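You operate a simulated robot arm through the tools that you are given. There is no shell and no other tool. Be economical: measure what you need, move in short steps, check, and stop when the job is done.

You are at the controls of a simulated robot arm. One attempt, no reset.

Task
Bring the hood low over the black desk mat and start the fume arm at HIGH.
Fine: place the hood, turn the hood lever to OPEN and set the speed before you switch on; the ribbon must be drawn in.

Only the result counts: the job must be done as asked and must still hold three seconds after the hand-in. Knocking over, shifting, dropping, spilling or breaking anything else fails it.

Robot
A 7-joint arm with a two-finger gripper, on a carriage that runs on a rail from [-0.1, -132.3] to [0, 45.7] (x, y) and turns from -2.059 to 3.752 rad about z. Base frame: it is fixed where the carriage stands at the start and does not move with it; the origin is on the floor, on the carriage's upright axis, x ahead of it, y to its left, z up. Units: cm, rad, N and s.
With the tool pointing down near the work surface it reaches from about 36 to 78 cm from the robot's upright axis, wherever it stands. Its first joint turns from -2.897 to 2.897 rad. Places, roughly: fume switch [60, 10, 80]; hood lever [50, 10, 140]; speed knob [60, 10, 80]. Payload 2.45 kg.
The tool frame sits at the grasp point (the TCP): z along the fingers, y along the line on which they close. The tips reach 2.3 cm beyond it. The gripper opens to 7.2 cm. The gripper's body begins 4 cm behind the TCP.
Orientation is told as [roll, pitch, yaw] about the base's x, y, z axes, in that order, counted from this pose: with the fingers straight down and closing along the base's y, the tool's x points along the base's -x, its y along +y and its z along -z.

Tools
- The arm moves only by the tool servo_tool. Its argument "series" is a list of rows, each an object of numbers (a shift or turn left out is 0, a gripper value left out holds the last): "tx", "ty", "tz": the shift along the tool's x, y, z in cm; "rx", "ry", "rz": the turn, a rotation vector about the tool's x, y, z in rad. In form: [{"tx": .., "ty": .., "tz": .., "rx": .., "ry": .., "rz": ..}, ...]. A call has 1 to 12 rows; each row shifts and turns the commanded pose from where the row before left it, along the tool's axes as they then stand. "fingers" is the finger opening in cm, from 0 to 7.2, set as the call begins (left out, the last holds). A row lasts 0.2 s, in which the tool goes at most 5 cm and 0.15 rad; a call with a longer step from one row to the next is refused whole, and so is a gripper value outside its range. A pose out of reach is approached as far as the arm can. The call stops where the force on the tool passes 40 N (or 10 N more than at its start, if that is more) or the arm is blocked; 0.2 s more then pass. The fingers move at their own pace (about 7.2 cm/s each) and stop on an object; they squeeze with about 26 N. The grip force told is the motor's: it shows also when the fingers shut on nothing. Time passes only in rows, and 0.2 s behind the last, so rows that do not move let the fingers close. The reply holds the time, the measured pose of the TCP, the force on the tool along the base axes, the opening and the grip force, in the units named above and with some noise, with the torque about the TCP (base axes, N m) and any sound that the robot's microphone picked up, and new pictures: "pictures" is both (left out), scene, wrist or none.
- Cameras (640 x 400 px; columns grow to the right, rows downward): "scene" is now at [2.62, 19.65, 154.96]; the picture's right is [0.15, -0.99, 0.00], its down [-0.51, -0.08, -0.85] and it looks along [0.85, 0.12, -0.52] (base axes); focal length 265 px, centre (320, 200). "wrist" rides on the gripper at [7.8, 1.7, -6.6] in the tool frame; the picture's right is [-0.22, 0.98, 0.00], its down [-0.56, -0.12, -0.82] and it looks along [-0.80, -0.18, 0.57] (tool axes); focal length 234 px, centre (320, 200). There is no depth. A picture from a camera that has moved, and an enlarged one, comes with that camera's place and axes in the base frame and with its lens. The place of the scene camera against the robot may be out by one fixed shift of up to 1.2 cm in any direction.
- lift_body(by): slides the trunk up (or, below 0, down) by that many cm; the arm and the scene camera ride with it, the base frame stays. It gives what a move gives, with no picture.
- steer(legs): drives the robot by 1 to 6 legs, each [ahead, left, turn to the left] in cm, cm and rad, along the robot's own axes; the way and the turn of a leg run together, so that a leg with both is an arc; at most 150 cm and 3.142 rad a leg. The arm and the cameras ride along, it lands a little off, and it stops where it bumps. It keeps to its track: a leg is cut to what the track allows. It gives what a move gives, and a new picture of the scene camera.
- head_to(pan, tilt): turns the head with the scene camera to pan (to the left, within 2.705 rad either way) and tilt (down, from -0.506 to 1.204), counted from straight ahead of the robot. It gives what a move gives, and a new picture of the scene camera.
- enlarge(camera, box): a new picture of the part [left, top, right, bottom] of that camera's present view, enlarged. The clock stands still meanwhile.
- sign_off(): hands the job in; it is judged then, once.

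Work in short steps. Places have to be worked out from the pictures, the camera data and where the tool is seen: move nearer, look again, correct. Check each grasp and each placing, and mend what went wrong. You have 120 turns and 260 pictures in all, those below and enlarged ones among them. Open the gripper and draw the arm clear of the work before you hand the job in, unless the task says otherwise; then end with one line.

The tools are called after "Request:" by a JSON object that holds its "name" and its "arguments". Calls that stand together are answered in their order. servo_tool: Moves the arm, as the interface text tells. Its arguments: {"type":"object","properties":{"series":{"type":"array","items":{"type":"object","properties":{"tx":{"type":"number"},"ty":{"type":"number"},"tz":{"type":"number"},"rx":{"type":"number"},"ry":{"type":"number"},"rz":{"type":"number"}}}},"fingers":{"type":"number"},"pictures":{"type":"string","enum":["both","scene","wrist","none"]}},"required":["series"]} The other tools are called the same way: lift_body (by) slides the trunk up or down; steer (legs) drives the base; head_to (pan, tilt) turns the head that bears the scene camera; enlarge (camera, box) takes an enlarged picture of a part of a camera's view; sign_off () hands the job in.

At the start:

```text
t: 0.0
eef_pos: [37.42, 14.8, 100.02]
tcp_rot: [-0.001, 0.0, 0.0]
force: [0.0, 0.4, 0.3]
torque: [0.0, 0.01, 0.01]
gripper_width: 7.19
grasp_force: 0.0
trunk travel left (down, up): [-52.5, 6.5]
robot x, y, heading: [-0.01, 0.17, 0.001]
head pan, tilt: [0.147, 0.546]
```

scene: 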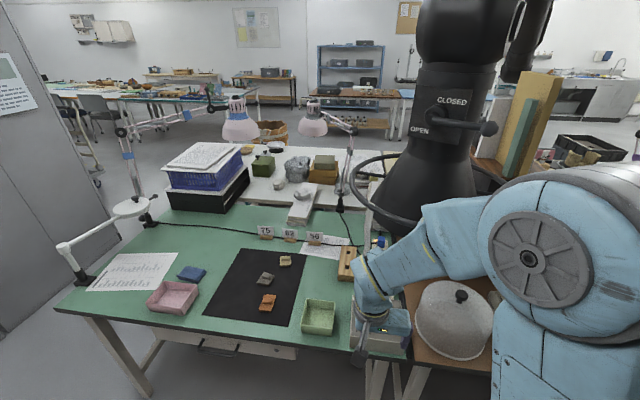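
wrist: 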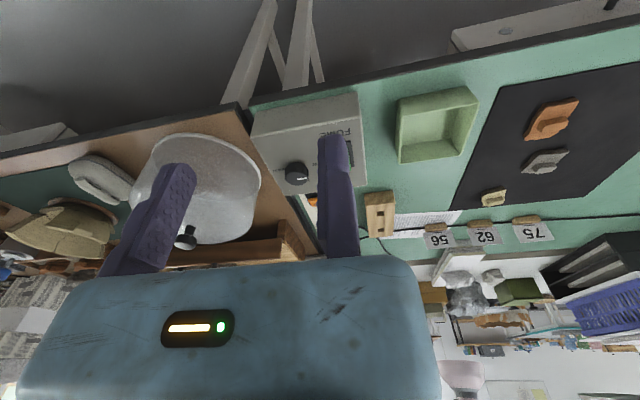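

The hood hangs to the right of the mat and the control box sits under the arm. I'll enlarge both areas to see details.

Request:
{"name": "enlarge", "arguments": {"camera": "scene", "box": [340, 0, 560, 260]}}

Request:
{"name": "enlarge", "arguments": {"camera": "wrist", "box": [230, 70, 430, 250]}}

Request:
{"name": "head_to", "arguments": {"pan": 0.0, "tilt": 0.0}}

```text
1.54 times, centred on (450, 130) of scene
camera zoom: at [2.62, 19.65, 154.96], right [0.15, -0.99, 0.0], down [-0.51, -0.08, -0.85], along [0.85, 0.12, -0.52], focal length 408 px, centre (120, 308)
```

zoom: 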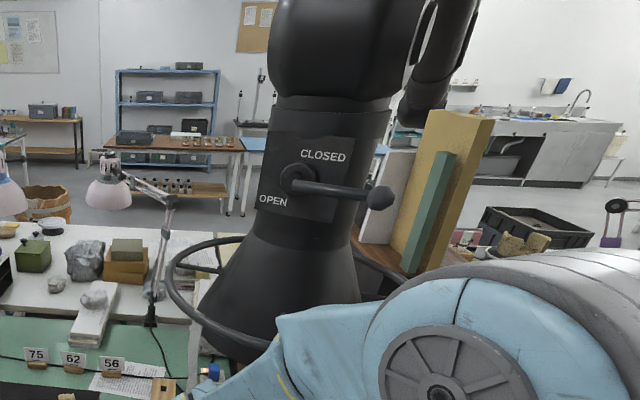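

```text
2.22 times, centred on (330, 160) of wrist
camera zoom: at [29.62, 16.42, 106.59], right [0.22, 0.98, 0.0], down [0.56, -0.12, 0.82], along [0.8, -0.18, -0.57], focal length 520 px, centre (298, 289)
```

zoom: 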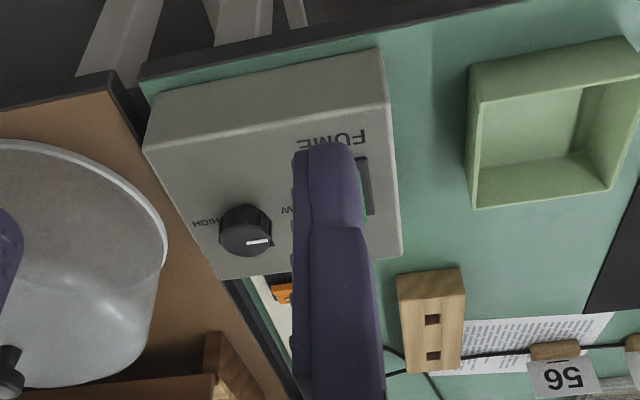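

```text
t: 1.0
eef_pos: [37.3, 14.69, 100.03]
tcp_rot: [0.001, 0.001, -0.001]
force: [-0.7, -0.4, 0.8]
torque: [0.0, -0.02, 0.0]
gripper_width: 7.2
grasp_force: 0.0
trunk travel left (down, up): [-52.5, 6.5]
robot x, y, heading: [-0.12, 0.21, -0.001]
head pan, tilt: [0.0, 0.0]
camera scene: at [2.73, 18.34, 159.99], right [0.0, -1.0, 0.0], down [0.0, 0.0, -1.0], along [1.0, 0.0, 0.0], focal length 265 px, centre (320, 200)
```

scene: 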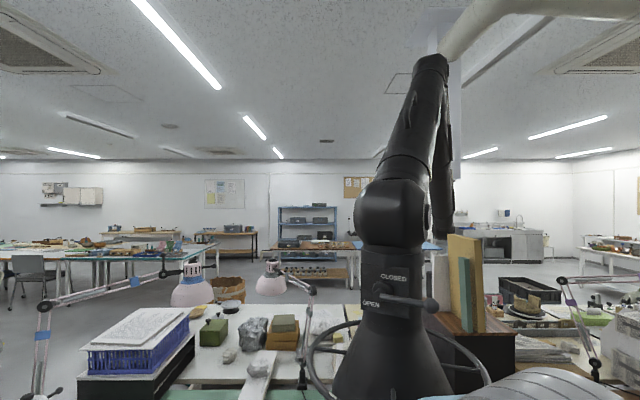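

I need a better view of the hood's mouth and its ring. I'll look from other head angles first.

Request:
{"name": "head_to", "arguments": {"pan": -0.4, "tilt": 0.45}}

Request:
{"name": "head_to", "arguments": {"pan": 0.3, "tilt": 0.9}}

```text
t: 1.9
eef_pos: [37.41, 14.62, 99.99]
tcp_rot: [0.001, 0.001, 0.001]
force: [-0.5, -0.2, 0.7]
torque: [-0.02, 0.01, -0.01]
gripper_width: 7.22
grasp_force: 0.0
trunk travel left (down, up): [-52.5, 6.5]
robot x, y, heading: [-0.27, -0.36, 0.004]
head pan, tilt: [-0.4, 0.45]
camera scene: at [2.2, 14.77, 155.84], right [-0.39, -0.92, 0.0], down [-0.4, 0.17, -0.9], along [0.83, -0.35, -0.43], focal length 265 px, centre (320, 200)
```

scene: 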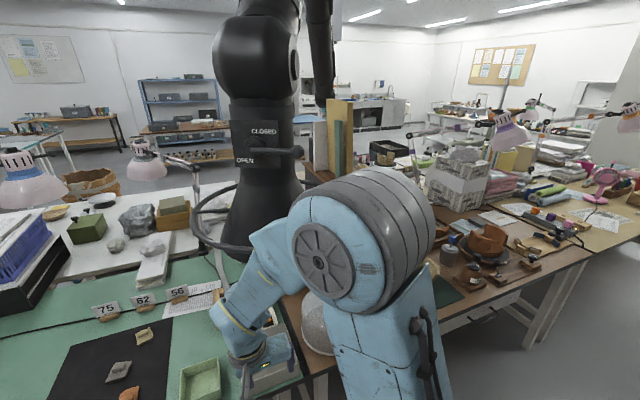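

```text
t: 2.9
eef_pos: [37.34, 14.69, 100.03]
tcp_rot: [0.0, 0.0, 0.0]
force: [0.1, -0.2, -0.2]
torque: [-0.02, -0.01, -0.01]
gripper_width: 7.19
grasp_force: 0.0
trunk travel left (down, up): [-52.5, 6.5]
robot x, y, heading: [-0.32, -0.21, -0.0]
head pan, tilt: [0.3, 0.901]
camera scene: at [0.95, 20.57, 152.0], right [0.29, -0.96, 0.0], down [-0.75, -0.23, -0.62], along [0.59, 0.18, -0.78], focal length 265 px, centre (320, 200)
```

scene: 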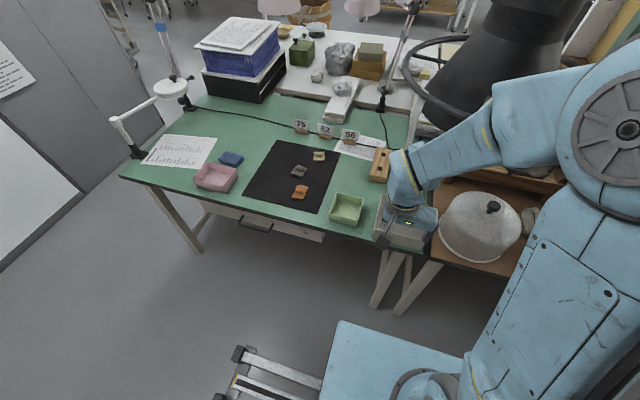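

The arm hides the hood's mouth. I'll drive left along the rail in stages and look at the hood from the side.

Request:
{"name": "steer", "arguments": {"legs": [[0, 18, 0]]}}

Request:
{"name": "head_to", "arguments": {"pan": -0.5, "tilt": 0.4}}

```text
t: 4.5
eef_pos: [37.37, 32.75, 100.06]
tcp_rot: [-0.001, -0.001, 0.001]
force: [0.6, -0.4, 0.0]
torque: [-0.02, -0.02, -0.03]
gripper_width: 7.19
grasp_force: 0.0
trunk travel left (down, up): [-52.5, 6.5]
robot x, y, heading: [-0.05, 17.92, 0.002]
head pan, tilt: [0.3, 0.901]
camera scene: at [0.92, 38.47, 151.99], right [0.3, -0.95, 0.0], down [-0.75, -0.23, -0.62], along [0.59, 0.18, -0.78], focal length 265 px, centre (320, 200)
```

scene: 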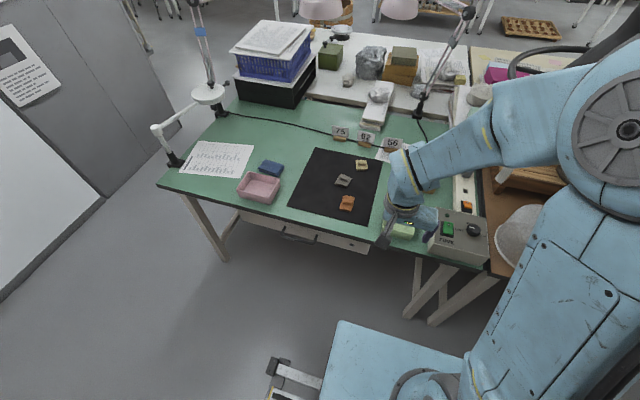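

```text
t: 5.6
eef_pos: [37.44, 32.72, 99.85]
tcp_rot: [-0.002, 0.0, 0.001]
force: [0.3, -0.1, 0.0]
torque: [0.03, -0.03, -0.01]
gripper_width: 7.18
grasp_force: 0.1
trunk travel left (down, up): [-52.5, 6.5]
robot x, y, heading: [-0.13, 17.98, -0.005]
head pan, tilt: [-0.499, 0.4]
camera scene: at [1.86, 31.81, 156.29], right [-0.48, -0.88, 0.0], down [-0.34, 0.19, -0.92], along [0.81, -0.44, -0.39], focal length 265 px, centre (320, 200)
```

scene: 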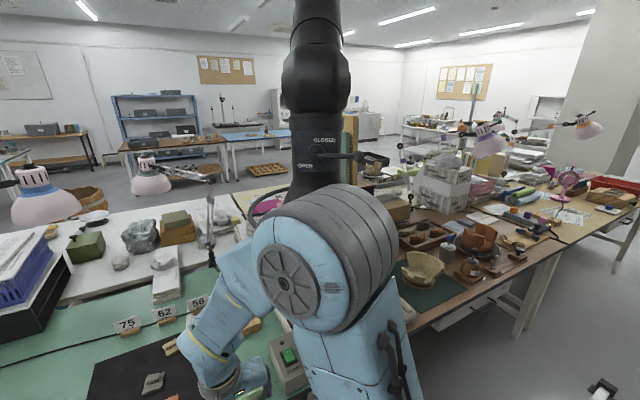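

Moving further left, with the head turned toward the hood.

Request:
{"name": "steer", "arguments": {"legs": [[0, 27, 0]]}}

Request:
{"name": "head_to", "arguments": {"pan": -0.75, "tilt": 0.45}}

```text
t: 7.5
eef_pos: [37.24, 59.84, 100.0]
tcp_rot: [0.0, -0.001, 0.005]
force: [-0.3, 0.4, 0.5]
torque: [0.0, 0.02, 0.04]
gripper_width: 7.2
grasp_force: 0.0
trunk travel left (down, up): [-52.5, 6.5]
robot x, y, heading: [0.11, 44.59, 0.004]
head pan, tilt: [-0.499, 0.4]
camera scene: at [1.83, 58.93, 156.3], right [-0.47, -0.88, 0.0], down [-0.34, 0.18, -0.92], along [0.81, -0.44, -0.39], focal length 265 px, centre (320, 200)
```

scene: 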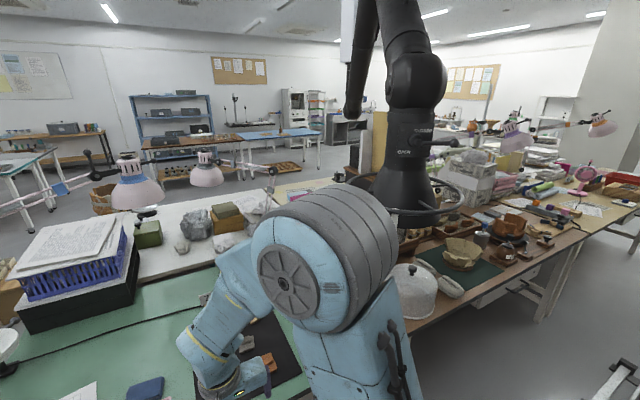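

```text
t: 8.3
eef_pos: [37.34, 59.89, 99.93]
tcp_rot: [0.0, 0.0, 0.007]
force: [-0.5, -1.5, 1.2]
torque: [0.01, 0.03, -0.01]
gripper_width: 7.2
grasp_force: 0.1
trunk travel left (down, up): [-52.5, 6.5]
robot x, y, heading: [0.06, 44.99, 0.004]
head pan, tilt: [-0.75, 0.45]
camera scene: at [0.43, 57.09, 155.83], right [-0.68, -0.74, 0.0], down [-0.32, 0.29, -0.9], along [0.66, -0.61, -0.44], focal length 265 px, centre (320, 200)
```

scene: 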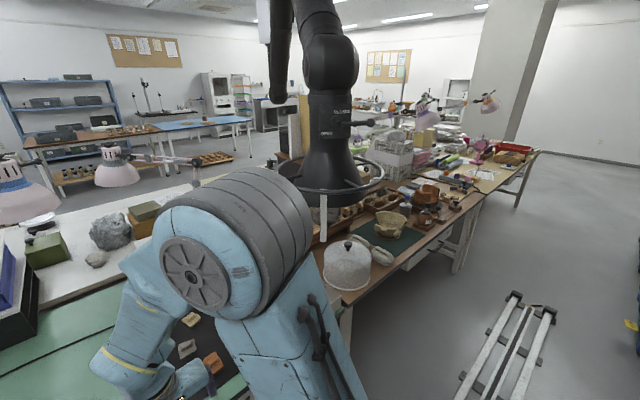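

Request:
{"name": "enlarge", "arguments": {"camera": "scene", "box": [240, 70, 420, 240]}}

Request:
{"name": "head_to", "arguments": {"pan": -0.3, "tilt": 0.9}}

```text
2.35 times, centred on (330, 155) of scene
camera zoom: at [0.43, 57.09, 155.83], right [-0.68, -0.74, 0.0], down [-0.32, 0.29, -0.9], along [0.66, -0.61, -0.44], focal length 624 px, centre (296, 306)
```

zoom: 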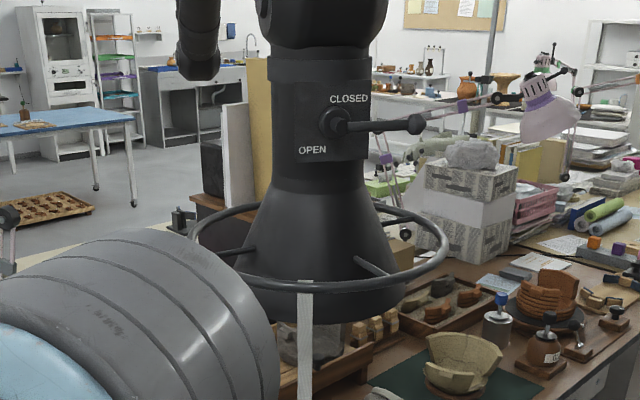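

```text
t: 9.2
eef_pos: [37.25, 60.01, 99.97]
tcp_rot: [-0.001, 0.001, 0.006]
force: [0.2, 0.1, -0.1]
torque: [-0.02, -0.02, 0.0]
gripper_width: 7.19
grasp_force: 0.1
trunk travel left (down, up): [-52.5, 6.5]
robot x, y, heading: [0.04, 45.07, 0.006]
head pan, tilt: [-0.3, 0.901]
camera scene: at [0.9, 61.12, 152.0], right [-0.29, -0.96, 0.0], down [-0.75, 0.23, -0.62], along [0.59, -0.18, -0.78], focal length 265 px, centre (320, 200)
```

scene: 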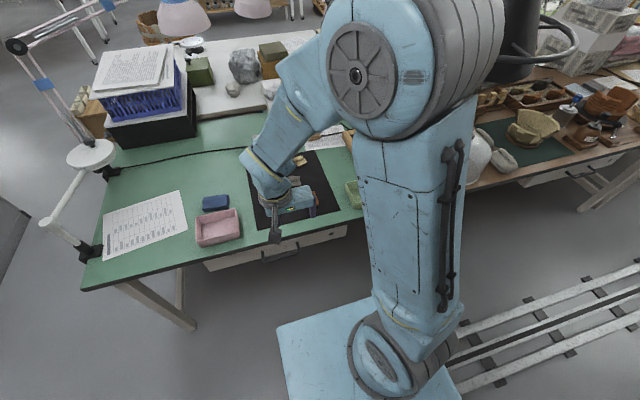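

I make the lever pivot about (46.6, 8.4, 145), with the lever horizontal at CLOSED, the ring centre about (53, 4, 128) with radius about 16, and the ribbon hanging from the ring. Here, clear of everything, I test whether the arm can hold tool-down at z≈135.

Request:
{"name": "servo_tool", "arguments": {"series": [{"tz": -4}, {"tz": -4}, {"tz": -4}, {"tz": -4}, {"tz": -4}, {"tz": -4}, {"tz": -4}, {"tz": -4}, {"tz": -4}, {}], "pictures": "both"}}

```text
t: 11.4
eef_pos: [37.26, 59.72, 135.97]
tcp_rot: [-0.001, 0.0, 0.005]
force: [-0.7, -0.1, -0.6]
torque: [0.01, 0.01, 0.01]
gripper_width: 7.2
grasp_force: 0.1
trunk travel left (down, up): [-52.5, 6.5]
robot x, y, heading: [-0.24, 45.08, 0.002]
head pan, tilt: [-0.3, 0.901]
camera scene: at [0.89, 61.13, 151.99], right [-0.29, -0.96, 0.0], down [-0.75, 0.23, -0.62], along [0.59, -0.18, -0.78], focal length 265 px, centre (320, 200)
camera wrist: at [29.63, 61.48, 142.59], right [0.21, 0.98, 0.0], down [0.56, -0.12, 0.82], along [0.8, -0.17, -0.57], focal length 234 px, centre (320, 200)
```

scene: 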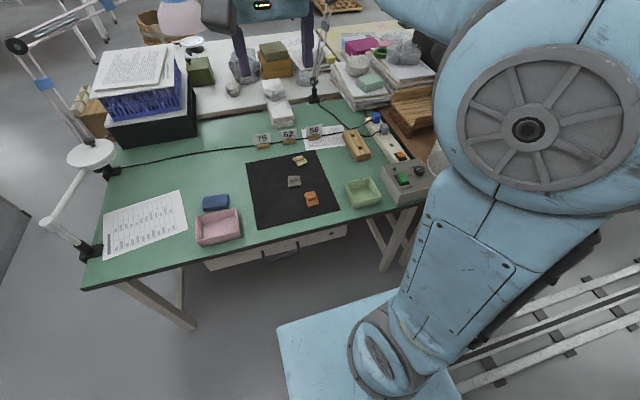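
wrist: 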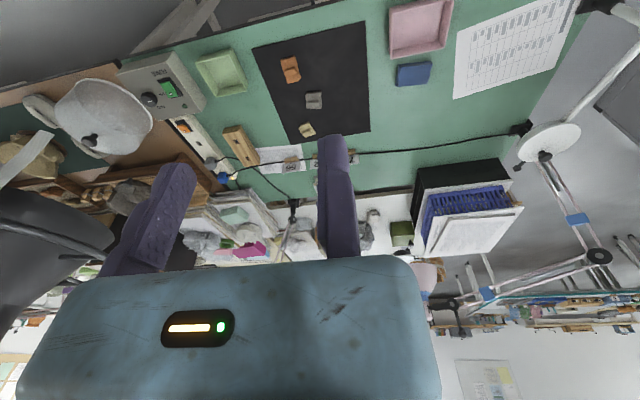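

Tool-down works at z=136. The mat spans x≈46–82 and y≈38–67 (centre about 65, 52), with the desk at z≈79. I'll grip the ring at its left edge (about 53, 20), clear of lever and ribbon, so I move toward it and look.

Request:
{"name": "servo_tool", "arguments": {"series": [{"tx": -1.5, "ty": -3.5, "tz": -0.5}, {"tx": -1.5, "ty": -3.5, "tz": -0.5}, {"tx": -1.5, "ty": -3.5, "tz": -0.5}, {"tx": -1.5, "ty": -3.5, "tz": -0.5}, {"tx": -1.5, "ty": -3.5, "tz": -0.5}, {"tx": -1.5, "ty": -3.5, "tz": -0.5}, {}], "pictures": "wrist"}}

Request:
{"name": "head_to", "arguments": {"pan": -0.7, "tilt": 0.35}}

```text
t: 13.0
eef_pos: [46.78, 38.8, 138.86]
tcp_rot: [-0.001, 0.0, 0.005]
force: [1.2, -0.3, -0.4]
torque: [0.0, 0.0, 0.02]
gripper_width: 7.21
grasp_force: 0.0
trunk travel left (down, up): [-52.5, 6.5]
robot x, y, heading: [-0.06, 45.13, 0.004]
head pan, tilt: [-0.3, 0.901]
camera wrist: at [38.96, 40.43, 145.52], right [0.21, 0.98, 0.0], down [0.56, -0.12, 0.82], along [0.8, -0.17, -0.57], focal length 234 px, centre (320, 200)
```

wrist: 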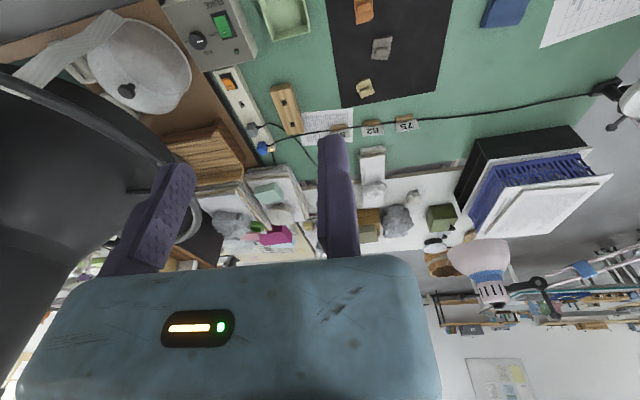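

```text
t: 14.0
eef_pos: [46.63, 38.85, 138.91]
tcp_rot: [0.001, -0.001, 0.007]
force: [-0.7, 0.2, -1.1]
torque: [-0.01, -0.02, -0.01]
gripper_width: 7.2
grasp_force: 0.0
trunk travel left (down, up): [-52.5, 6.5]
robot x, y, heading: [0.06, 44.85, 0.007]
head pan, tilt: [-0.7, 0.351]
camera scene: at [0.83, 57.37, 156.74], right [-0.64, -0.77, 0.0], down [-0.26, 0.22, -0.94], along [0.72, -0.6, -0.34], focal length 265 px, centre (320, 200)
```

scene: 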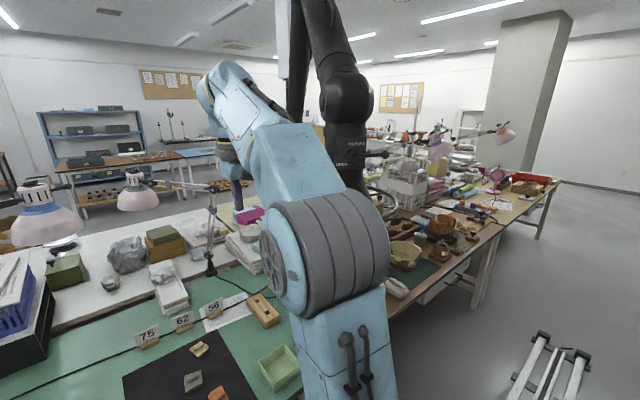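

The ring's leftmost point comes out around (54, 21.5, 128). I move above it at safe height, narrowing the fingers to 5 cm.

Request:
{"name": "servo_tool", "arguments": {"series": [{"tx": -1.5, "ty": -2.5}, {"tx": -1.5, "ty": -2.5}, {"tx": -1.5, "ty": -2.5}, {"tx": -1, "ty": -2.5}, {"tx": -1, "ty": -2}, {}], "fingers": 5, "pictures": "both"}}

```text
t: 15.4
eef_pos: [51.84, 28.23, 138.97]
tcp_rot: [0.0, -0.002, 0.004]
force: [-0.4, 0.0, 0.0]
torque: [0.01, 0.01, 0.02]
gripper_width: 4.99
grasp_force: 0.0
out of reach, approached as far as the arm can: row 5
trunk travel left (down, up): [-52.5, 6.5]
robot x, y, heading: [0.06, 45.08, 0.005]
head pan, tilt: [-0.7, 0.351]
camera scene: at [0.81, 57.35, 156.75], right [-0.64, -0.77, 0.0], down [-0.26, 0.22, -0.94], along [0.72, -0.6, -0.34], focal length 265 px, centre (320, 200)
camera wrist: at [44.07, 29.96, 145.64], right [0.21, 0.98, 0.0], down [0.56, -0.12, 0.82], along [0.8, -0.17, -0.57], focal length 234 px, centre (320, 200)
```

scene: 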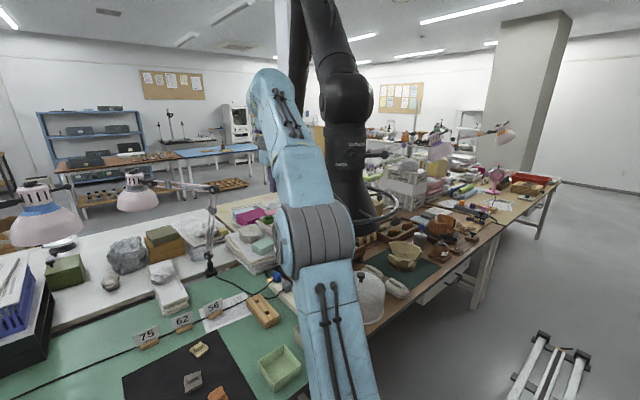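
wrist: 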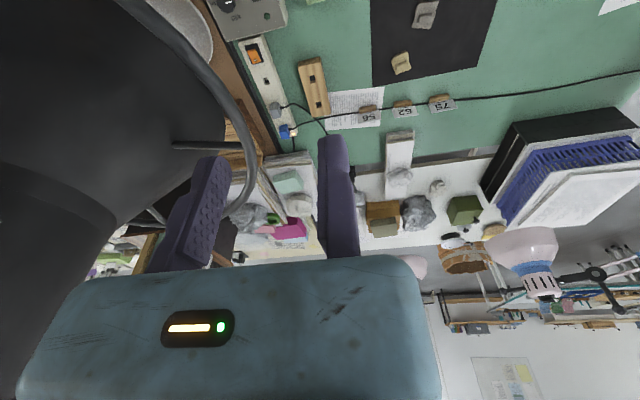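

At this height reach is at its limit, so I raise the trunk 6 cm and drive right a little to bring the fingers over the ring (ring ≈ (53, 20.3, 127)).

Request:
{"name": "lift_body", "arguments": {"by": 6}}

Request:
{"name": "steer", "arguments": {"legs": [[0, -7.5, 0]]}}

Request:
{"name": "servo_tool", "arguments": {"series": [{"tz": 1.5}, {"tz": 1.5}, {}]}}

```text
t: 16.4
eef_pos: [51.9, 28.34, 145.07]
tcp_rot: [0.0, -0.001, 0.006]
force: [-1.1, -0.5, 0.2]
torque: [0.0, -0.04, 0.0]
gripper_width: 5.01
grasp_force: 0.0
trunk travel left (down, up): [-58.5, 0.5]
robot x, y, heading: [0.13, 44.63, 0.008]
head pan, tilt: [-0.7, 0.351]
```

```text
t: 17.4
eef_pos: [51.75, 20.57, 145.04]
tcp_rot: [-0.001, 0.0, 0.004]
force: [0.1, -0.5, 0.0]
torque: [0.02, 0.02, -0.05]
gripper_width: 4.99
grasp_force: 0.1
trunk travel left (down, up): [-58.5, 0.5]
robot x, y, heading: [-0.23, 37.58, 0.003]
head pan, tilt: [-0.7, 0.351]
camera scene: at [0.85, 49.8, 162.76], right [-0.64, -0.77, 0.0], down [-0.26, 0.22, -0.94], along [0.72, -0.6, -0.34], focal length 265 px, centre (320, 200)
```

scene: 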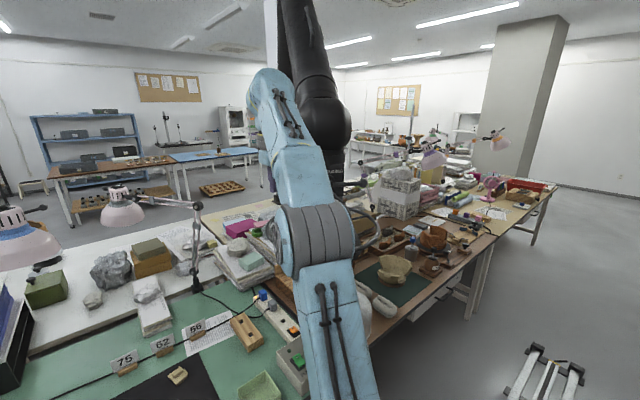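

```text
t: 18.2
eef_pos: [51.71, 20.65, 142.0]
tcp_rot: [0.001, -0.001, 0.004]
force: [-0.1, 0.4, 0.4]
torque: [-0.05, 0.02, -0.02]
gripper_width: 5.0
grasp_force: 0.0
trunk travel left (down, up): [-58.5, 0.5]
robot x, y, heading: [0.1, 37.52, 0.003]
head pan, tilt: [-0.7, 0.351]
camera scene: at [0.85, 49.87, 162.75], right [-0.64, -0.77, 0.0], down [-0.26, 0.22, -0.94], along [0.72, -0.6, -0.34], focal length 265 px, centre (320, 200)
camera wrist: at [44.04, 22.4, 148.49], right [0.21, 0.98, 0.0], down [0.56, -0.12, 0.82], along [0.8, -0.18, -0.57], focal length 234 px, centre (320, 200)
```

scene: 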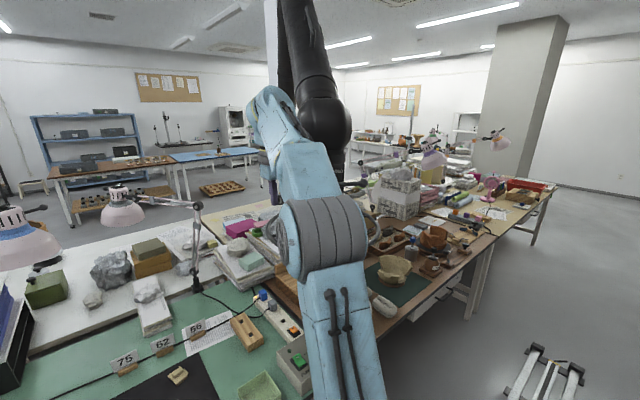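
wrist: 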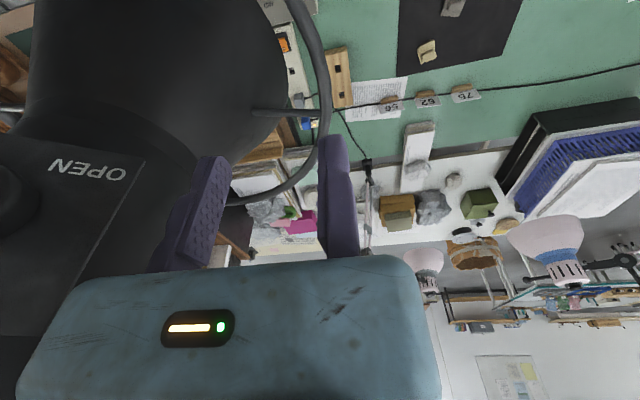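

The ring is at y≈19.4 here, with the hood's mouth edge about 4–5 cm inside it and a spoke at x≈58. I shift a little, narrow to 3.8 cm and descend to just above the ring.

Request:
{"name": "servo_tool", "arguments": {"series": [{"tx": -1, "ty": -0.6, "tz": 2}, {"tx": -1, "ty": -0.5, "tz": 2}, {"tz": 2}, {"tz": 1.5}, {}], "fingers": 3.8, "pictures": "wrist"}}

Request:
{"name": "enlarge", "arguments": {"camera": "wrist", "box": [200, 20, 420, 270]}}

```text
t: 19.4
eef_pos: [53.96, 19.69, 134.45]
tcp_rot: [0.0, -0.002, 0.004]
force: [0.0, -0.8, 0.6]
torque: [0.03, 0.02, -0.04]
gripper_width: 3.78
grasp_force: 0.1
trunk travel left (down, up): [-58.5, 0.5]
robot x, y, heading: [-0.05, 37.15, 0.002]
head pan, tilt: [-0.7, 0.351]
camera wrist: at [46.18, 21.41, 141.08], right [0.21, 0.98, 0.0], down [0.56, -0.12, 0.82], along [0.8, -0.18, -0.57], focal length 234 px, centre (320, 200)
```

wrist: 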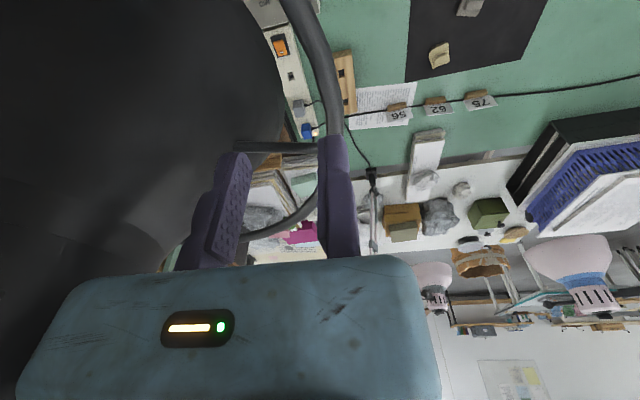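

```text
1.60 times, centred on (310, 145) of wrist
camera zoom: at [46.18, 21.41, 141.08], right [0.21, 0.98, 0.0], down [0.56, -0.12, 0.82], along [0.8, -0.18, -0.57], focal length 375 px, centre (336, 288)
```

zoom: 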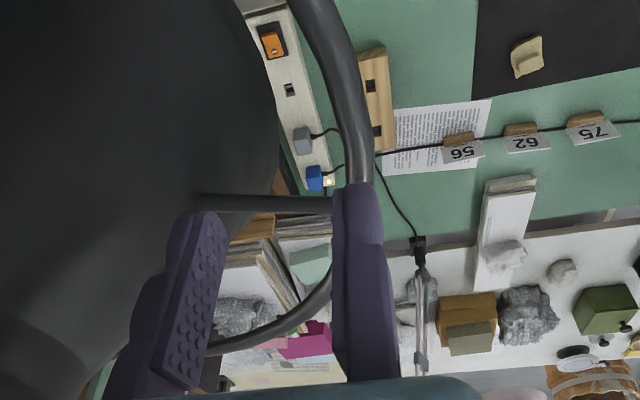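

The ring tube is centred under the TCP (about (54, 19.8)) and the spoke sits at x≈58, clear of the fingers. I descend straddling it.

Request:
{"name": "servo_tool", "arguments": {"series": [{"tz": 2}, {"tz": 2}, {"tz": 1.5}, {"tz": 1}, {}], "pictures": "wrist"}}

Request:
{"name": "enlarge", "arguments": {"camera": "wrist", "box": [160, 60, 420, 280]}}

```text
t: 20.6
eef_pos: [54.05, 19.81, 128.05]
tcp_rot: [0.0, -0.003, 0.004]
force: [-0.4, 0.9, 2.2]
torque: [0.0, 0.0, 0.02]
gripper_width: 3.8
grasp_force: 0.0
trunk travel left (down, up): [-58.5, 0.5]
robot x, y, heading: [0.05, 37.67, 0.003]
head pan, tilt: [-0.7, 0.351]
camera wrist: at [46.14, 21.4, 134.65], right [0.21, 0.98, 0.0], down [0.56, -0.12, 0.82], along [0.8, -0.18, -0.57], focal length 234 px, centre (320, 200)
```

wrist: 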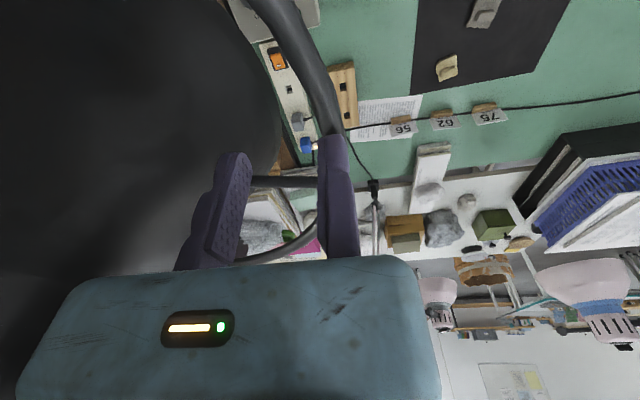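

```text
1.82 times, centred on (290, 170) of wrist
camera zoom: at [46.14, 21.4, 134.65], right [0.21, 0.98, 0.0], down [0.56, -0.12, 0.82], along [0.8, -0.18, -0.57], focal length 426 px, centre (374, 254)
```

zoom: 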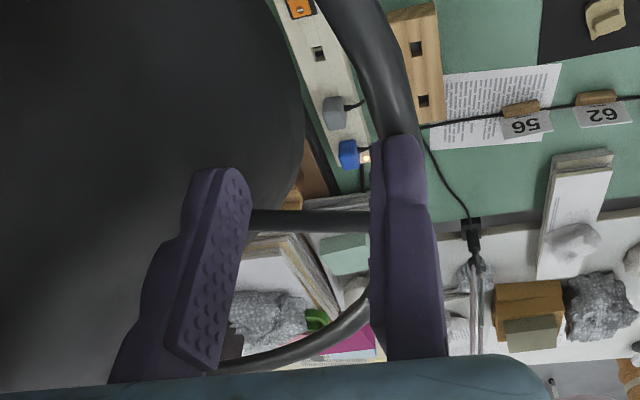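

The ring appears to run between the fingers. I go down 1 cm more and close, checking the width.

Request:
{"name": "servo_tool", "arguments": {"series": [{"tz": 0.5}, {"tz": 0.5}, {}], "pictures": "none"}}

Request:
{"name": "servo_tool", "arguments": {"series": [{}, {}, {}, {}, {}], "fingers": 0, "pictures": "wrist"}}

```text
t: 21.4
eef_pos: [53.95, 19.88, 127.11]
tcp_rot: [-0.001, -0.002, 0.002]
force: [1.1, 0.3, 3.2]
torque: [0.02, -0.09, -0.04]
gripper_width: 3.8
grasp_force: 0.1
trunk travel left (down, up): [-58.5, 0.5]
robot x, y, heading: [-0.21, 37.27, 0.005]
head pan, tilt: [-0.7, 0.351]
```

```text
t: 22.6
eef_pos: [54.01, 19.88, 127.06]
tcp_rot: [0.002, -0.002, 0.003]
force: [0.1, 0.7, 0.8]
torque: [0.0, 0.02, 0.03]
gripper_width: 0.0
grasp_force: 28.5
trunk travel left (down, up): [-58.5, 0.5]
robot x, y, heading: [0.26, 37.46, 0.007]
head pan, tilt: [-0.7, 0.351]
camera wrist: at [46.14, 21.44, 133.66], right [0.21, 0.98, 0.0], down [0.56, -0.12, 0.82], along [0.8, -0.18, -0.57], focal length 234 px, centre (320, 200)
```

wrist: 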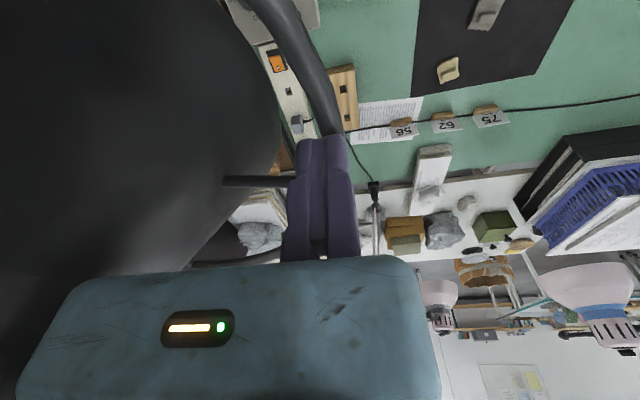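

The fingers shut on nothing, so the ring must be lower than I thought. The view barely changed over the last cm, so the hood may have yielded. I reopen, rise 3 cm and compare carefully.

Request:
{"name": "enlarge", "arguments": {"camera": "wrist", "box": [200, 0, 420, 280]}}

Request:
{"name": "servo_tool", "arguments": {"series": [{"tz": -1.5}, {"tz": -1.5}, {}], "pictures": "both"}}

Request:
{"name": "enlarge", "arguments": {"camera": "wrist", "box": [200, 0, 420, 280]}}

```text
1.43 times, centred on (310, 140) of wrist
camera zoom: at [46.14, 21.44, 133.66], right [0.21, 0.98, 0.0], down [0.56, -0.12, 0.82], along [0.8, -0.18, -0.57], focal length 334 px, centre (334, 286)
```

zoom: 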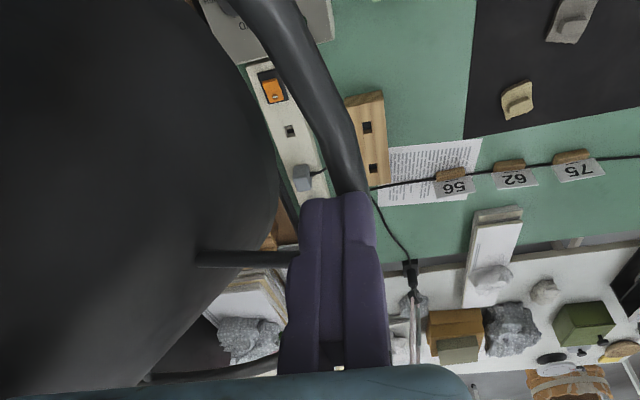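

```text
t: 23.4
eef_pos: [53.9, 19.62, 130.09]
tcp_rot: [-0.002, -0.002, 0.004]
force: [0.1, 0.5, -0.4]
torque: [0.01, 0.0, 0.0]
gripper_width: 0.0
grasp_force: 28.4
trunk travel left (down, up): [-58.5, 0.5]
robot x, y, heading: [0.04, 37.45, -0.001]
head pan, tilt: [-0.7, 0.351]
camera scene: at [0.84, 49.87, 162.75], right [-0.64, -0.77, 0.0], down [-0.26, 0.22, -0.94], along [0.72, -0.6, -0.34], focal length 265 px, centre (320, 200)
camera wrist: at [46.11, 21.34, 136.69], right [0.21, 0.98, 0.0], down [0.56, -0.12, 0.82], along [0.8, -0.18, -0.57], focal length 234 px, centre (320, 200)
```

scene: 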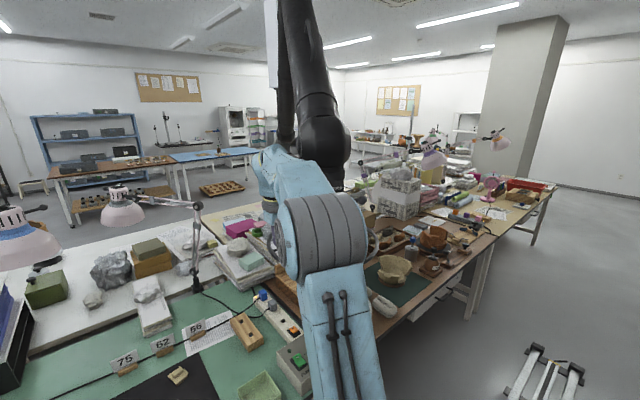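
wrist: 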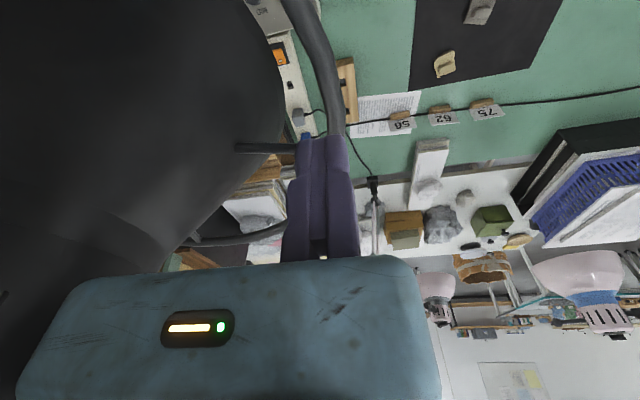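

```text
1.43 times, centred on (310, 140) of wrist
camera zoom: at [46.11, 21.34, 136.69], right [0.21, 0.98, 0.0], down [0.56, -0.12, 0.82], along [0.8, -0.18, -0.57], focal length 334 px, centre (334, 286)
```

zoom: 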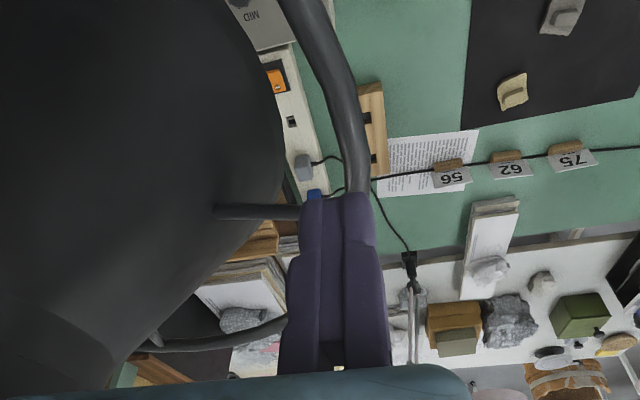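

The spoke's row shows the hood went down about 4 cm with me while the tool felt under 4 N. I check the scene for what pushed it, since a link may be touching the upper duct.

Request:
{"name": "enlarge", "arguments": {"camera": "scene", "box": [230, 0, 400, 280]}}

```text
1.43 times, centred on (315, 140) of scene
camera zoom: at [0.84, 49.87, 162.75], right [-0.64, -0.77, 0.0], down [-0.26, 0.22, -0.94], along [0.72, -0.6, -0.34], focal length 379 px, centre (327, 286)
```

zoom: 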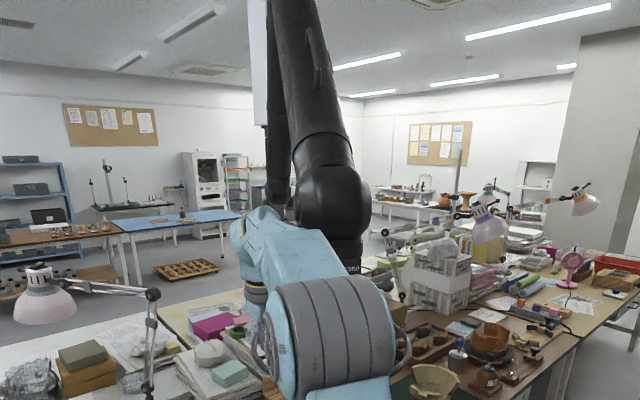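

The pictures show that only the left finger moves in the image: the right pad stays at about the TCP, so the gap lies on the −y side. So the fixed finger sat on top of the ring and pushed the (very light) hood down. I shift +1.5 cm in y and open to 3.4 to straddle it properly.

Request:
{"name": "servo_tool", "arguments": {"series": [{"ty": 0.8}, {"ty": 0.8}, {}], "fingers": 3.4, "pictures": "wrist"}}

Request:
{"name": "enlarge", "arguments": {"camera": "wrist", "box": [200, 0, 420, 280]}}

```text
t: 24.2
eef_pos: [53.71, 21.2, 130.24]
tcp_rot: [0.002, -0.003, 0.003]
force: [-0.3, 0.3, 0.1]
torque: [-0.01, 0.03, -0.02]
gripper_width: 3.4
grasp_force: 0.0
trunk travel left (down, up): [-58.5, 0.5]
robot x, y, heading: [0.33, 37.69, 0.002]
head pan, tilt: [-0.7, 0.351]
camera wrist: at [46.05, 22.91, 136.75], right [0.21, 0.98, 0.0], down [0.56, -0.12, 0.82], along [0.8, -0.18, -0.57], focal length 234 px, centre (320, 200)
```

wrist: 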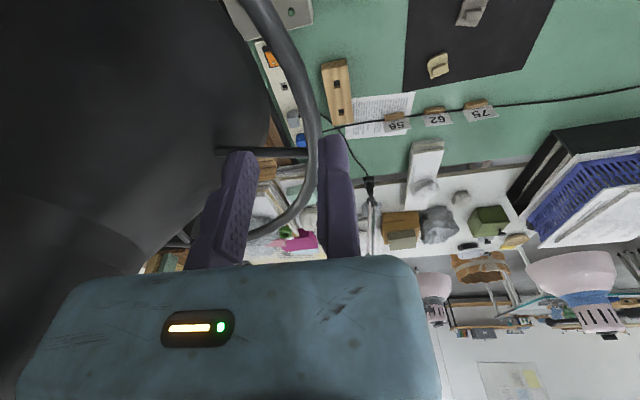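

```text
1.43 times, centred on (310, 140) of wrist
camera zoom: at [46.05, 22.91, 136.75], right [0.21, 0.98, 0.0], down [0.56, -0.12, 0.82], along [0.8, -0.18, -0.57], focal length 334 px, centre (334, 286)
```

zoom: 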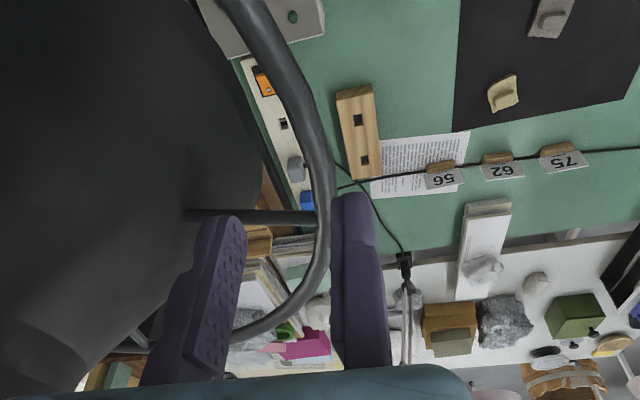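

The tube now lies between the fingers at y≈20.2 with some clearance to each pad. I descend 7 cm, watching force.

Request:
{"name": "servo_tool", "arguments": {"series": [{"tz": 2}, {"tz": 2}, {"tz": 1.5}, {"tz": 1}, {}], "pictures": "wrist"}}

Request:
{"name": "enlarge", "arguments": {"camera": "wrist", "box": [200, 0, 420, 280]}}

```text
t: 25.4
eef_pos: [53.77, 21.22, 123.5]
tcp_rot: [-0.001, -0.001, 0.003]
force: [0.6, -0.3, 1.2]
torque: [-0.03, 0.02, 0.01]
gripper_width: 3.41
grasp_force: 0.0
trunk travel left (down, up): [-58.5, 0.5]
robot x, y, heading: [-0.29, 37.39, 0.001]
head pan, tilt: [-0.7, 0.351]
camera wrist: at [46.08, 22.88, 130.12], right [0.21, 0.98, 0.0], down [0.56, -0.12, 0.82], along [0.8, -0.18, -0.57], focal length 234 px, centre (320, 200)
```

wrist: 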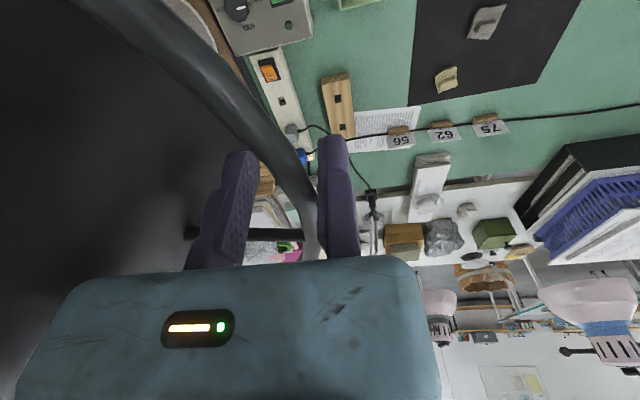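

```text
1.43 times, centred on (310, 140) of wrist
camera zoom: at [46.08, 22.88, 130.12], right [0.21, 0.98, 0.0], down [0.56, -0.12, 0.82], along [0.8, -0.18, -0.57], focal length 334 px, centre (334, 286)
```

zoom: 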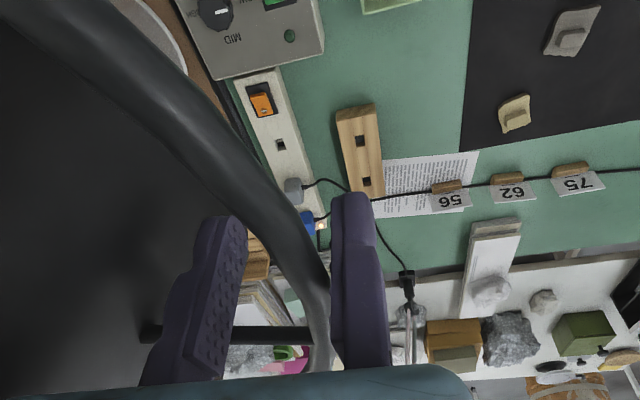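

The ring now passes between the pads. I close and check the width. The power strip with an orange rocker is also worth noting.

Request:
{"name": "servo_tool", "arguments": {"series": [{}, {}, {}, {}], "fingers": 0, "pictures": "wrist"}}

```text
t: 26.4
eef_pos: [53.92, 21.13, 123.62]
tcp_rot: [-0.001, -0.004, 0.005]
force: [3.8, -10.6, 3.8]
torque: [0.06, -0.93, 0.48]
gripper_width: 1.18
grasp_force: 38.6
trunk travel left (down, up): [-58.5, 0.5]
robot x, y, heading: [-0.44, 37.4, 0.005]
head pan, tilt: [-0.7, 0.351]
camera wrist: at [46.1, 22.76, 130.14], right [0.21, 0.98, 0.0], down [0.56, -0.12, 0.82], along [0.8, -0.18, -0.57], focal length 234 px, centre (320, 200)
```

wrist: 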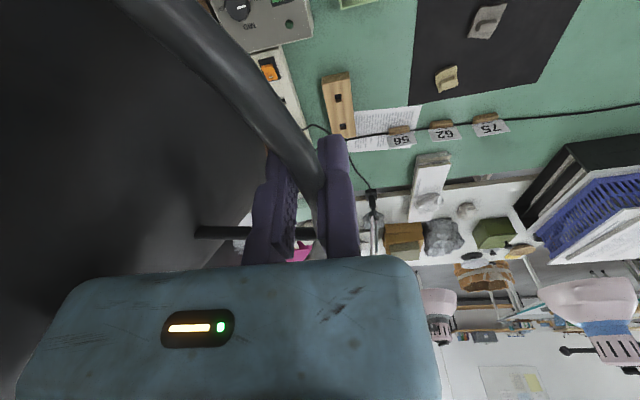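

Gripped the tube (1.18 cm). I pull gently toward +y and check that the hood follows.

Request:
{"name": "servo_tool", "arguments": {"series": [{"ty": 0.5}, {"ty": 1}, {"ty": 1}, {"ty": 1}, {"ty": 1}, {"ty": 1}, {}], "pictures": "both"}}

```text
t: 28.0
eef_pos: [53.8, 26.83, 123.62]
tcp_rot: [0.0, -0.003, 0.004]
force: [2.1, -6.1, 2.8]
torque: [0.05, 0.16, -0.45]
gripper_width: 1.17
grasp_force: 38.4
trunk travel left (down, up): [-58.5, 0.5]
robot x, y, heading: [-0.26, 37.42, 0.006]
head pan, tilt: [-0.7, 0.351]
camera scene: at [0.87, 49.79, 162.76], right [-0.64, -0.77, 0.0], down [-0.26, 0.22, -0.94], along [0.72, -0.6, -0.34], focal length 265 px, centre (320, 200)
camera wrist: at [46.09, 28.47, 130.19], right [0.21, 0.98, 0.0], down [0.56, -0.12, 0.82], along [0.8, -0.18, -0.57], focal length 234 px, centre (320, 200)
```

scene: 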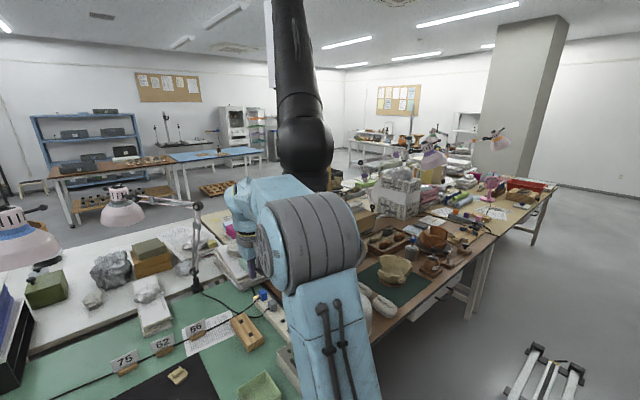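
wrist: 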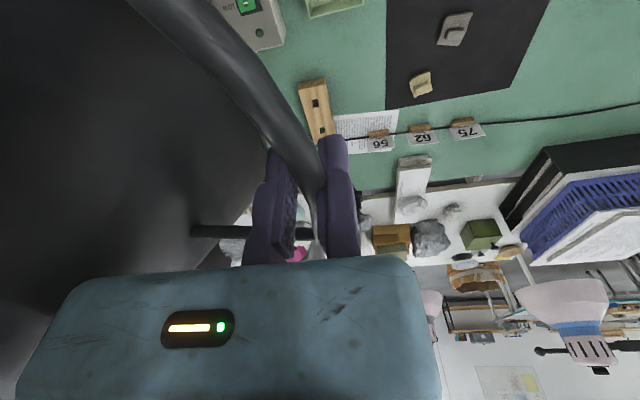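

The hood follows smoothly with about 6 N. I keep pulling.

Request:
{"name": "servo_tool", "arguments": {"series": [{"ty": 1.5, "tx": -0.2}, {"ty": 1.5, "tx": -0.2}, {"ty": 1.5, "tx": -0.2}, {"ty": 1.5, "tx": -0.2}, {"ty": 1.5, "tx": -0.2}, {"ty": 1.5, "tx": -0.2}, {"ty": 1.5, "tx": -0.2}, {"ty": 1.5, "tx": -0.2}, {"ty": 1.5, "tx": -0.2}, {"ty": 1.5, "tx": -0.2}, {}], "pictures": "both"}}

```text
t: 30.4
eef_pos: [55.87, 41.78, 123.58]
tcp_rot: [0.0, -0.003, 0.004]
force: [3.5, -5.7, 2.6]
torque: [0.01, -0.25, -0.63]
gripper_width: 1.33
grasp_force: 40.4
trunk travel left (down, up): [-58.5, 0.5]
robot x, y, heading: [0.05, 37.3, 0.004]
head pan, tilt: [-0.7, 0.351]
camera scene: at [0.86, 49.8, 162.76], right [-0.64, -0.77, 0.0], down [-0.26, 0.22, -0.94], along [0.72, -0.6, -0.34], focal length 265 px, centre (320, 200)
camera wrist: at [48.13, 43.39, 130.15], right [0.21, 0.98, 0.0], down [0.56, -0.12, 0.82], along [0.8, -0.17, -0.57], focal length 234 px, centre (320, 200)
```

scene: 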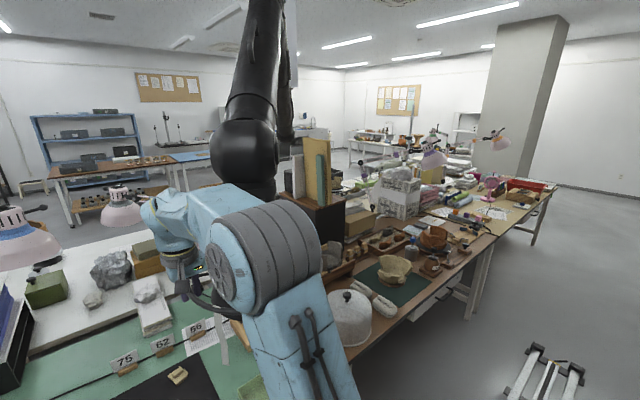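
wrist: 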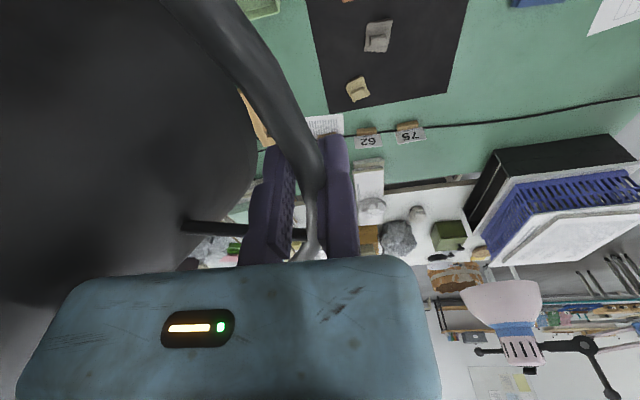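

Going well; the lamps and crates lie beyond x≈95, clear of the hood. I continue left, forward and now downward.

Request:
{"name": "servo_tool", "arguments": {"series": [{"ty": 1.5, "tx": -0.3, "tz": 0.7}, {"ty": 1.5, "tx": -0.3, "tz": 0.7}, {"ty": 1.5, "tx": -0.3, "tz": 0.7}, {"ty": 1.5, "tx": -0.3, "tz": 0.7}, {"ty": 1.5, "tx": -0.3, "tz": 0.7}, {"ty": 1.5, "tx": -0.3, "tz": 0.7}, {"ty": 1.5, "tx": -0.3, "tz": 0.7}, {"ty": 1.5, "tx": -0.3, "tz": 0.7}, {"ty": 1.5, "tx": -0.3, "tz": 0.7}, {}], "pictures": "both"}}

```text
t: 32.6
eef_pos: [58.57, 55.13, 117.33]
tcp_rot: [0.002, -0.002, 0.004]
force: [3.4, -4.8, 1.7]
torque: [-0.07, -0.35, -0.63]
gripper_width: 1.48
grasp_force: 41.1
trunk travel left (down, up): [-58.5, 0.5]
robot x, y, heading: [0.17, 37.81, 0.004]
head pan, tilt: [-0.7, 0.351]
camera scene: at [0.88, 49.8, 162.76], right [-0.64, -0.77, 0.0], down [-0.26, 0.22, -0.94], along [0.72, -0.6, -0.34], focal length 265 px, centre (320, 200)
camera wrist: at [50.74, 56.81, 123.84], right [0.21, 0.98, 0.0], down [0.56, -0.12, 0.82], along [0.8, -0.17, -0.57], focal length 234 px, centre (320, 200)
```

scene: 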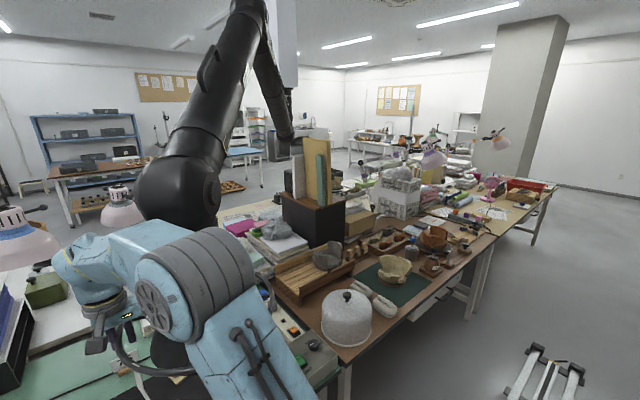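
wrist: 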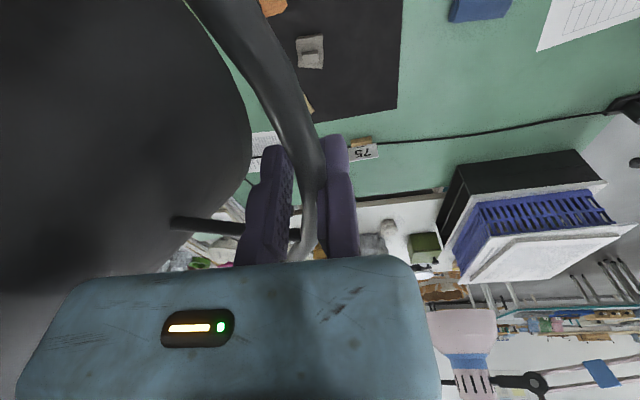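

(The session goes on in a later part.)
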